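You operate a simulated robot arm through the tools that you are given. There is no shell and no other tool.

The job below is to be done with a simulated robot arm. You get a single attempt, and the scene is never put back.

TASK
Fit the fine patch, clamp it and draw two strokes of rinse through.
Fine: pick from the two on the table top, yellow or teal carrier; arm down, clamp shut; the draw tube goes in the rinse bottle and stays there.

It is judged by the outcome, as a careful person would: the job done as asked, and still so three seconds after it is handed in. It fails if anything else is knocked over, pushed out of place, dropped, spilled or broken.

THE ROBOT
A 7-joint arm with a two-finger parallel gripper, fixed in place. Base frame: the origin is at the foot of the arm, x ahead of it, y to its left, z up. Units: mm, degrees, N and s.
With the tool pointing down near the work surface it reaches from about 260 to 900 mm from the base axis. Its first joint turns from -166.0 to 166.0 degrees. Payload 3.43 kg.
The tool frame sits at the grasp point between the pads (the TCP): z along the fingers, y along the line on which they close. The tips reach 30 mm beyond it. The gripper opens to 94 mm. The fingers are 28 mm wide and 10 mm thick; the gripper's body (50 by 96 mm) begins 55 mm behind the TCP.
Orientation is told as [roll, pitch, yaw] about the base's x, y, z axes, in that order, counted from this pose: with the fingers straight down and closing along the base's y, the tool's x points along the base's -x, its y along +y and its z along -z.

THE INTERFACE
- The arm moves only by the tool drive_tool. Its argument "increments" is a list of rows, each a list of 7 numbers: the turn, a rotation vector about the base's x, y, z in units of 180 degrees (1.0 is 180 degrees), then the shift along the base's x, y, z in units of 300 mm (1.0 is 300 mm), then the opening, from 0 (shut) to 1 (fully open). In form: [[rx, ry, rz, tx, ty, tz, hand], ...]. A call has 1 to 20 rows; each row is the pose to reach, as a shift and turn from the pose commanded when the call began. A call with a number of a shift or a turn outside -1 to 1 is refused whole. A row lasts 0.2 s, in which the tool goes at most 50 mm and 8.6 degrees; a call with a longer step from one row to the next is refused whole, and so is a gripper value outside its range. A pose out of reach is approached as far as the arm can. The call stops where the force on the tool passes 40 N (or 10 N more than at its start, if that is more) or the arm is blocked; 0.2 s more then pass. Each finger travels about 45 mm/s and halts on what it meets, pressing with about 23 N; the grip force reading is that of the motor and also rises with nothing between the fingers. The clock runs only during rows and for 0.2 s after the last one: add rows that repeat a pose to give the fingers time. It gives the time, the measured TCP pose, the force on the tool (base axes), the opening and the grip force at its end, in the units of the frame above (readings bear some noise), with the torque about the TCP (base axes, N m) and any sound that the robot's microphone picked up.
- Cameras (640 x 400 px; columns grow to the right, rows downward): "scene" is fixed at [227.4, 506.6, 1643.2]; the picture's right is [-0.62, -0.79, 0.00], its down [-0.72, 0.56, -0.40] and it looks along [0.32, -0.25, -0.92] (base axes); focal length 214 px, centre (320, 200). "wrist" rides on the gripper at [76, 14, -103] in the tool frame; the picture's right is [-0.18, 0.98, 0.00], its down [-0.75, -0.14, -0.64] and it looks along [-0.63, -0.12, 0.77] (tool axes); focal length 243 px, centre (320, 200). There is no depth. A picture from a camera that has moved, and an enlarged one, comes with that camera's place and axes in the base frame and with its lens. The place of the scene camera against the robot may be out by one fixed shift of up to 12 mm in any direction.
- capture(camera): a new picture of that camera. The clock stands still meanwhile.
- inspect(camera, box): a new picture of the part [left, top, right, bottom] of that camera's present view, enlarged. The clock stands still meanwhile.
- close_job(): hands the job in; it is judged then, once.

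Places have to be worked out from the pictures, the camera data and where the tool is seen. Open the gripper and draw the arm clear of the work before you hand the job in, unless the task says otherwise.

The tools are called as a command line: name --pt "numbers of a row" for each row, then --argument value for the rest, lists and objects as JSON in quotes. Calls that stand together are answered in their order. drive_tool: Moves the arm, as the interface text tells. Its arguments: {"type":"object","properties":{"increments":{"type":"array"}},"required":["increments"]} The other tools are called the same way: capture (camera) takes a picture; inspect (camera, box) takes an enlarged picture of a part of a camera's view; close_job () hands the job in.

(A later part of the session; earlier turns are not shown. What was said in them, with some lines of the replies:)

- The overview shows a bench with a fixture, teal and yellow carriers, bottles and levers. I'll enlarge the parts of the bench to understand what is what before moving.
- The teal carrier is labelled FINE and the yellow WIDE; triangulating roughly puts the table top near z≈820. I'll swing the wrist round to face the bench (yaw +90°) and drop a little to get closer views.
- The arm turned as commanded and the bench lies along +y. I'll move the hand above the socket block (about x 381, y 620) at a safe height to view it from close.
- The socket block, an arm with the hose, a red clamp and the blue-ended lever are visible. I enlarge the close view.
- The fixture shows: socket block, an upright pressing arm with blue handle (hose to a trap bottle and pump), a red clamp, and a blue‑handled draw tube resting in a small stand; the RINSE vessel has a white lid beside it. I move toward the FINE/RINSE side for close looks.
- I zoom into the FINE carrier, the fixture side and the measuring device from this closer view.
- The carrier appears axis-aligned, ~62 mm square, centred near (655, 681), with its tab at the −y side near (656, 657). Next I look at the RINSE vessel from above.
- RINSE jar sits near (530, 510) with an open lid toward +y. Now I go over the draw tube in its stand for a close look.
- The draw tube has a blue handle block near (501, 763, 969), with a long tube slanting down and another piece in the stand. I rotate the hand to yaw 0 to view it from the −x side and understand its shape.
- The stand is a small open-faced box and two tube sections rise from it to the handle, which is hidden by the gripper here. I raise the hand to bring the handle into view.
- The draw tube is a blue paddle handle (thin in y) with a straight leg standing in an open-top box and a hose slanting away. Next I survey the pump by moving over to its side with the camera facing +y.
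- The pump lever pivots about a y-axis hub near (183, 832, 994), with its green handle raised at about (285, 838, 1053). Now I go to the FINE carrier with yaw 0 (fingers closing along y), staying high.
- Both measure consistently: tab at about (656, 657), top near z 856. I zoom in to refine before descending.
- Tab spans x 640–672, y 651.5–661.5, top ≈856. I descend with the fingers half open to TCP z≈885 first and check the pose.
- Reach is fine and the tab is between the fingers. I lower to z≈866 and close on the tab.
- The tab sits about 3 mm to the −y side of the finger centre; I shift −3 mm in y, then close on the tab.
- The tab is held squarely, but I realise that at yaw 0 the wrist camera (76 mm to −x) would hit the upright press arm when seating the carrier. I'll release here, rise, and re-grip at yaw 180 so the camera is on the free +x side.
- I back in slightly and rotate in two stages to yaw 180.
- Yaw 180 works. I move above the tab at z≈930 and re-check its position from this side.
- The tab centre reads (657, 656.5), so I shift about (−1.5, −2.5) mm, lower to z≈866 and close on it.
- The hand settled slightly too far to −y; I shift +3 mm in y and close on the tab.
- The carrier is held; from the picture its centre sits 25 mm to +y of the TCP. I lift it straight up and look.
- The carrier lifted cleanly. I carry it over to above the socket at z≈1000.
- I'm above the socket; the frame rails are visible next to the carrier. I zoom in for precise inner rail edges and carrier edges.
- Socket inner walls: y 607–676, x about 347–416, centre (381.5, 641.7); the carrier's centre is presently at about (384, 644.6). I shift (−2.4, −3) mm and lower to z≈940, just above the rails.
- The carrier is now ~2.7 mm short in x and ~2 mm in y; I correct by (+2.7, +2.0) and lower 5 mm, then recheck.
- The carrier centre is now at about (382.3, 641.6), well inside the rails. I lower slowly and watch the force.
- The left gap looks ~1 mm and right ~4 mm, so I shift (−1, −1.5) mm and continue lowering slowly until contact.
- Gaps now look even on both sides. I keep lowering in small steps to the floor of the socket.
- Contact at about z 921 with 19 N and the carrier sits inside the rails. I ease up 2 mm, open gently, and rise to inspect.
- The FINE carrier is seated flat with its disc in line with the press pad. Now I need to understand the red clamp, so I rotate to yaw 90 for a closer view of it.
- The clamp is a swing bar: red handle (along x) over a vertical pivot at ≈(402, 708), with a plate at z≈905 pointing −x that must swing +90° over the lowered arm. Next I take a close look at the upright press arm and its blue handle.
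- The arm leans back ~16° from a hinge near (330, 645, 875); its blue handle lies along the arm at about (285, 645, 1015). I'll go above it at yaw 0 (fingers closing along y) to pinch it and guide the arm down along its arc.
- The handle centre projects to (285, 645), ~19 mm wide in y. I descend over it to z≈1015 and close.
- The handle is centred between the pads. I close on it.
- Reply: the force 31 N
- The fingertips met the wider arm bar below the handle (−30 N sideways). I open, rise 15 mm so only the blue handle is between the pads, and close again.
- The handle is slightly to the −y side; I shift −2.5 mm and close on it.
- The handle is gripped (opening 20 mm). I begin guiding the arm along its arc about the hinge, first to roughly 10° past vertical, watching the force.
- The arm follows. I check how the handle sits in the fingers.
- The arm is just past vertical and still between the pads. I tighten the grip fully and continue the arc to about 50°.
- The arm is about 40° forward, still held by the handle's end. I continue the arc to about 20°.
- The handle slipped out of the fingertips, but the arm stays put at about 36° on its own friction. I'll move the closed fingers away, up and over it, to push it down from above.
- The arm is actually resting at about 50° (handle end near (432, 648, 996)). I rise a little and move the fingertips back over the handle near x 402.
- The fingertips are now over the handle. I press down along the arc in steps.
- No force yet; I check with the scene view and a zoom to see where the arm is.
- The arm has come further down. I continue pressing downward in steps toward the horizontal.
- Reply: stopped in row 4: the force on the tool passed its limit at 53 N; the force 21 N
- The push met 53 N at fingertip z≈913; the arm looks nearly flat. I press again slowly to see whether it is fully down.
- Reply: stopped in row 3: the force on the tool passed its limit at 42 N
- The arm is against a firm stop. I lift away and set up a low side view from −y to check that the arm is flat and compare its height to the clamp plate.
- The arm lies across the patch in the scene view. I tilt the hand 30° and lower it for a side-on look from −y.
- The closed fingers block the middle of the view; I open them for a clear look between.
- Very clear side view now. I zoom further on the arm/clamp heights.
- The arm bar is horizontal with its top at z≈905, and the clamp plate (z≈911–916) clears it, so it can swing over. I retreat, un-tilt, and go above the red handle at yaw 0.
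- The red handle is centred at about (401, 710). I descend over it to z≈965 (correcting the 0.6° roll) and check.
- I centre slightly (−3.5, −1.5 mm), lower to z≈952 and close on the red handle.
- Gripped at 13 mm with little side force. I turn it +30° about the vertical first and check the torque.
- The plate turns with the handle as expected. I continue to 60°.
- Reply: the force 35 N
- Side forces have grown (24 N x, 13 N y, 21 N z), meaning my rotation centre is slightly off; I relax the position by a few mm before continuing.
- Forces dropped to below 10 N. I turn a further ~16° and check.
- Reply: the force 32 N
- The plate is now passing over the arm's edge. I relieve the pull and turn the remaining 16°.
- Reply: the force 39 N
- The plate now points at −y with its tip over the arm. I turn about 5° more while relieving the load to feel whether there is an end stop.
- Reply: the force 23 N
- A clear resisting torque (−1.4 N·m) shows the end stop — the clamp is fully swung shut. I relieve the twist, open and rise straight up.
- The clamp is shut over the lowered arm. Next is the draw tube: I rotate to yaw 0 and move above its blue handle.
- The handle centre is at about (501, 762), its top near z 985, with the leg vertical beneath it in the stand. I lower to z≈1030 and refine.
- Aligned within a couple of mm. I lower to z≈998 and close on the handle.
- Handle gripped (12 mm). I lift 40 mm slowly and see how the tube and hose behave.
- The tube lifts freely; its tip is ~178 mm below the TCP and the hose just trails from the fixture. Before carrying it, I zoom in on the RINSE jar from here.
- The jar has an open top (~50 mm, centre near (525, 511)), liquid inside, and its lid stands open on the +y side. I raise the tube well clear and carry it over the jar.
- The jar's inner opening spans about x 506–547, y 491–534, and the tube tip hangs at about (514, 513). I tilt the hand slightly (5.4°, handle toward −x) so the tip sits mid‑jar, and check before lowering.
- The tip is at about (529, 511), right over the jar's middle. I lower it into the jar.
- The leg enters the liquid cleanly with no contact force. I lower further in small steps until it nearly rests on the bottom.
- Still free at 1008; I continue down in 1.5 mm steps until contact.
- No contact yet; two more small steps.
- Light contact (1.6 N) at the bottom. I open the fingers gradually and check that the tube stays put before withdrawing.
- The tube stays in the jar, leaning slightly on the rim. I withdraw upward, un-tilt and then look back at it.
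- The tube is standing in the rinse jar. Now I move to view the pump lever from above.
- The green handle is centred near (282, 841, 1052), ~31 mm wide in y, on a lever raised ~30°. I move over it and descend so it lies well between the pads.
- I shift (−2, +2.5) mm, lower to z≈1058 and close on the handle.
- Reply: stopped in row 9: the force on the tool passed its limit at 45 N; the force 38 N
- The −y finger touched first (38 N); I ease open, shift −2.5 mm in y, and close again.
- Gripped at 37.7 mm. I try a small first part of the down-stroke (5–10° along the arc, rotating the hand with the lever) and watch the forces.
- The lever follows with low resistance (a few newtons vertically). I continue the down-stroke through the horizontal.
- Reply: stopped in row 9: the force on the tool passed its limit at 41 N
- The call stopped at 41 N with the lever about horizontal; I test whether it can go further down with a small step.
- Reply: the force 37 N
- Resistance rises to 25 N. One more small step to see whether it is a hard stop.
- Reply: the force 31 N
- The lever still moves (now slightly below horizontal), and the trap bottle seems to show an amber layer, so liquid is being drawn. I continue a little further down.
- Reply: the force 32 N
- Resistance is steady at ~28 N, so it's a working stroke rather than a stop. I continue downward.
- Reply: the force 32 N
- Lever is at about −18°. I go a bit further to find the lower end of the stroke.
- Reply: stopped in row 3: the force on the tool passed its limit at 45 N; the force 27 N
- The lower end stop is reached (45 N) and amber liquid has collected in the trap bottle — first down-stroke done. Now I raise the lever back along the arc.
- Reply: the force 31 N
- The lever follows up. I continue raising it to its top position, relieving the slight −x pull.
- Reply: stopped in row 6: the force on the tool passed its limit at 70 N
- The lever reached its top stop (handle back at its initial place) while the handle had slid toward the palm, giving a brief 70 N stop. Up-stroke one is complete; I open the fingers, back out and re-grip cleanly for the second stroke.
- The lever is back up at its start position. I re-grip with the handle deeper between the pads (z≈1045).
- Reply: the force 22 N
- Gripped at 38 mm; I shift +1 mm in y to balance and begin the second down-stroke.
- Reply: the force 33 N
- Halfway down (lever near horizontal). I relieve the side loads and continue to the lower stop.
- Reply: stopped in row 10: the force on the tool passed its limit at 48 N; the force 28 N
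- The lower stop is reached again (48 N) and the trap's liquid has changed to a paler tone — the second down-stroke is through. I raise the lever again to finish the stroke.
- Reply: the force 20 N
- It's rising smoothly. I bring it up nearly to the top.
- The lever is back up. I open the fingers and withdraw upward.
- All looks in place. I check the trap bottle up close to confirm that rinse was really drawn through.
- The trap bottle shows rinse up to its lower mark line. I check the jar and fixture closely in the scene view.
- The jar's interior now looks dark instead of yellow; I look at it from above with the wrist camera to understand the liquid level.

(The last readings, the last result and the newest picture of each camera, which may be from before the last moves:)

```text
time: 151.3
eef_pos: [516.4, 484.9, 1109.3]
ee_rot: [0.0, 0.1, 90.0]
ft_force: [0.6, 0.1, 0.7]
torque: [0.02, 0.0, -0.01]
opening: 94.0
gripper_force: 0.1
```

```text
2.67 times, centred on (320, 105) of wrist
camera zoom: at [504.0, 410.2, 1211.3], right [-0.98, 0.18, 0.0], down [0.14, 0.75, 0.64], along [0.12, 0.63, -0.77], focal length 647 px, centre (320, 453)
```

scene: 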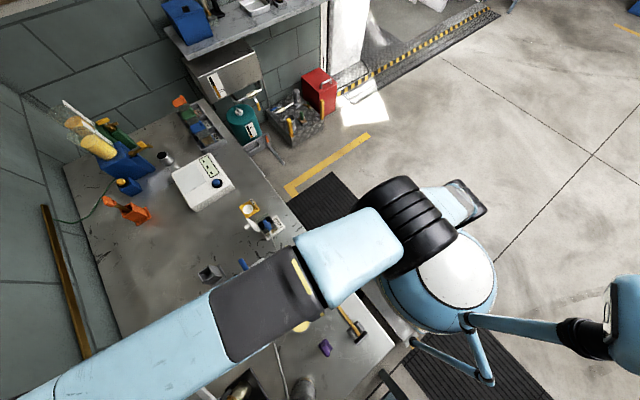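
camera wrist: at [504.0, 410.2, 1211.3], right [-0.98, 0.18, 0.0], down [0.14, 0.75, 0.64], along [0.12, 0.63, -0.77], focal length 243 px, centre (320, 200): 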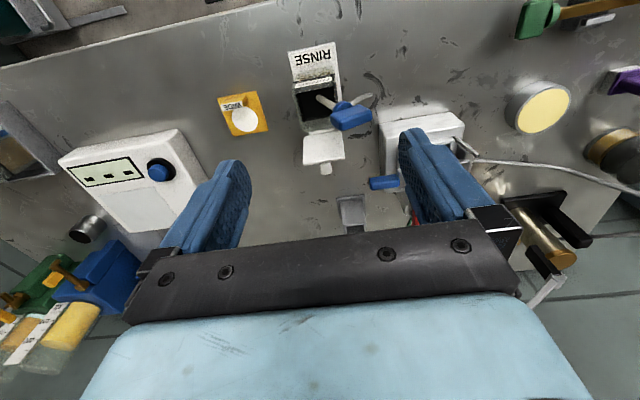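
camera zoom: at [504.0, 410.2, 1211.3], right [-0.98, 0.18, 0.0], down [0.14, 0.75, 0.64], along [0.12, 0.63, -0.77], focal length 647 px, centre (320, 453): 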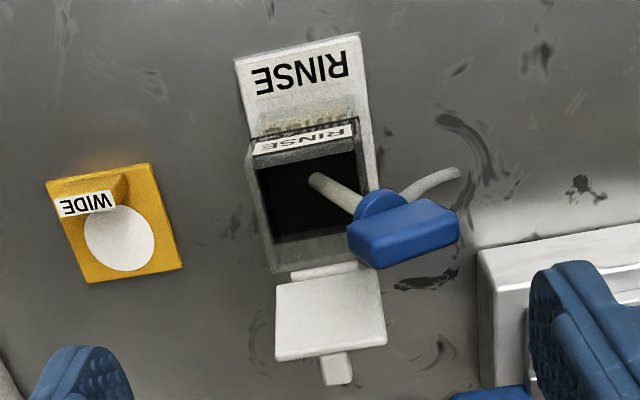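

The draw tube leans steadily on the rim of the jar, whose liquid has been drawn down into the trap; everything else is in place. I now retreat the arm up and back, clear of the bench.

drive_tool --pt "0 0 0 0 0 0.12 1" --pt "0 0 0 0 -0.03 0.25 1" --pt "0 0 0 -0.05 -0.1 0.38 1" --pt "0 0 0 -0.12 -0.2 0.48 1" --pt "0 0 0 -0.2 -0.3 0.56 1" --pt "0 0 0 -0.28 -0.4 0.62 1" --pt "0 0 0 -0.35 -0.5 0.66 1" --pt "0 0 0 -0.38 -0.6 0.68 1" --pt "0 0 0 -0.38 -0.6 0.68 1"

capture --camera "scene"

inspect --camera "scene" --box '[160, 190, 360, 400]'

capture --camera "wrist"

```text
time: 153.3
eef_pos: [400.4, 301.0, 1316.4]
ee_rot: [0.1, 0.0, 90.0]
ft_force: [-0.2, -0.4, 0.4]
torque: [-0.02, 0.01, -0.02]
opening: 93.8
gripper_force: 0.0
```

```text
taken
```

scene: 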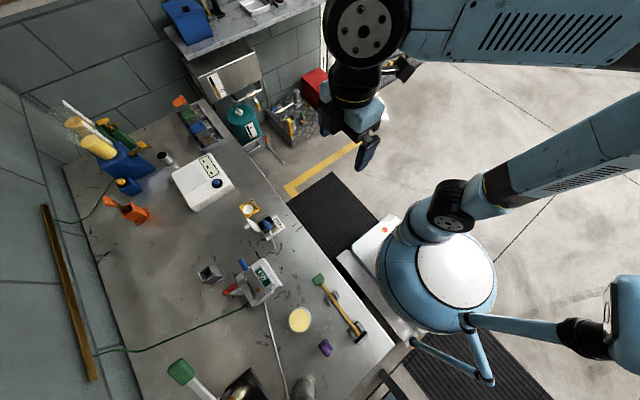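

```text
1.90 times, centred on (260, 295) of scene
camera zoom: at [227.4, 506.6, 1643.2], right [-0.62, -0.79, 0.0], down [-0.72, 0.56, -0.4], along [0.32, -0.25, -0.92], focal length 408 px, centre (434, 19)
```

zoom: 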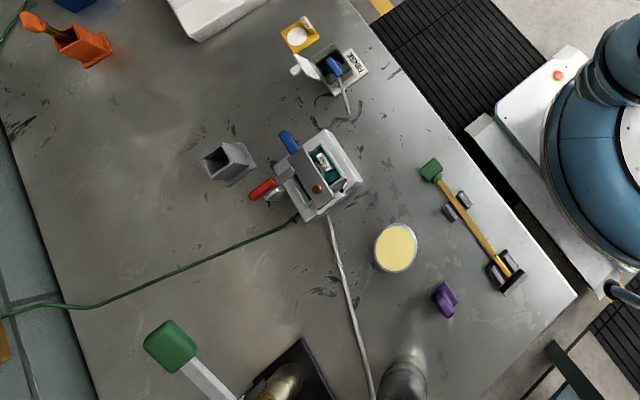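

```text
taken
camera wrist: at [387.1, 226.9, 1418.6], right [-0.98, 0.18, 0.0], down [0.14, 0.75, 0.64], along [0.12, 0.63, -0.77], focal length 243 px, centre (320, 200)
```

wrist: 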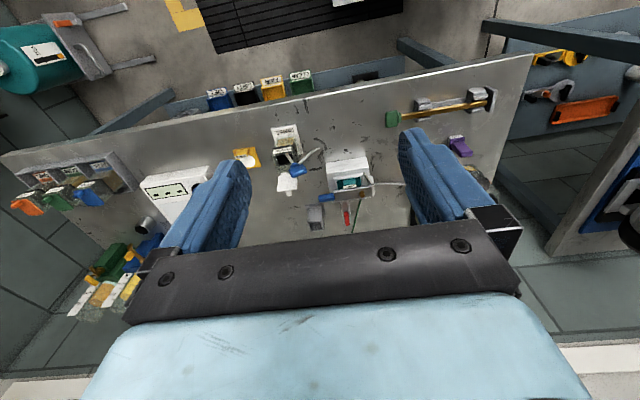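

Final check: zooms on the fixture/clamp, the jar with the tube, and the pump/trap before handing in.

inspect --camera "scene" --box '[215, 195, 305, 310]'

inspect --camera "scene" --box '[160, 340, 340, 400]'

```text
3.48 times, centred on (260, 252) of scene
camera zoom: at [227.4, 506.6, 1643.2], right [-0.62, -0.79, 0.0], down [-0.72, 0.56, -0.4], along [0.32, -0.25, -0.92], focal length 746 px, centre (529, 17)
```

zoom: 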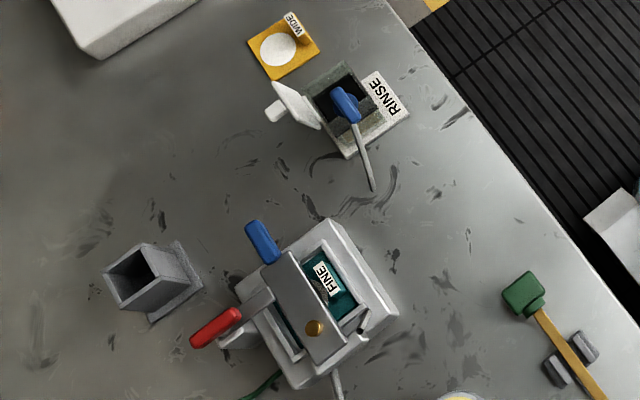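

```text
3.56 times, centred on (250, 370) of scene
camera zoom: at [227.4, 506.6, 1643.2], right [-0.62, -0.79, 0.0], down [-0.72, 0.56, -0.4], along [0.32, -0.25, -0.92], focal length 763 px, centre (569, -404)
```

zoom: 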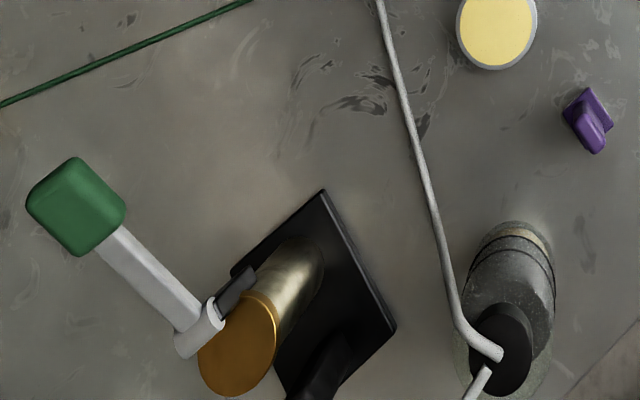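

The FINE carrier is seated, the arm is down with the clamp plate over it, and the draw tube stands in the RINSE jar. The pump lever is back up after two strokes, rinse is in the trap, and the gripper is open and clear. I hand the job in.

close_job

```text
The job is handed in.
```

The job is handed in: the FINE patch is fitted and clamped, and I pumped two full strokes. I haven't seen the verdict.

- **Patch:** the teal carrier is the one labelled FINE. It sits flat in the socket with its disc under the press pad.
- **Arm and clamp:** the arm is down and level. The red clamp is swung to its end stop, with its plate over the arm's edge.
- **Draw tube:** it stands in the RINSE jar, leaning about 15° on the rim. It did not move between the checks I made after letting go.
- **Strokes:** the pump lever went down to its lower stop twice and back up each time. The trap bottle now holds pale liquid up to about its lower ring.

**Possible problems:**
- **Jar level:** the rinse jar looked dark inside afterwards, so the two strokes may have emptied it. I can't tell whether rinse was still flowing through the whole second stroke.
- **Forces:** the arm stopped on its force limit several times, mostly at end stops. The highest was about 70 N at the top of the first upstroke. I saw no damage, spill or displaced object afterwards.
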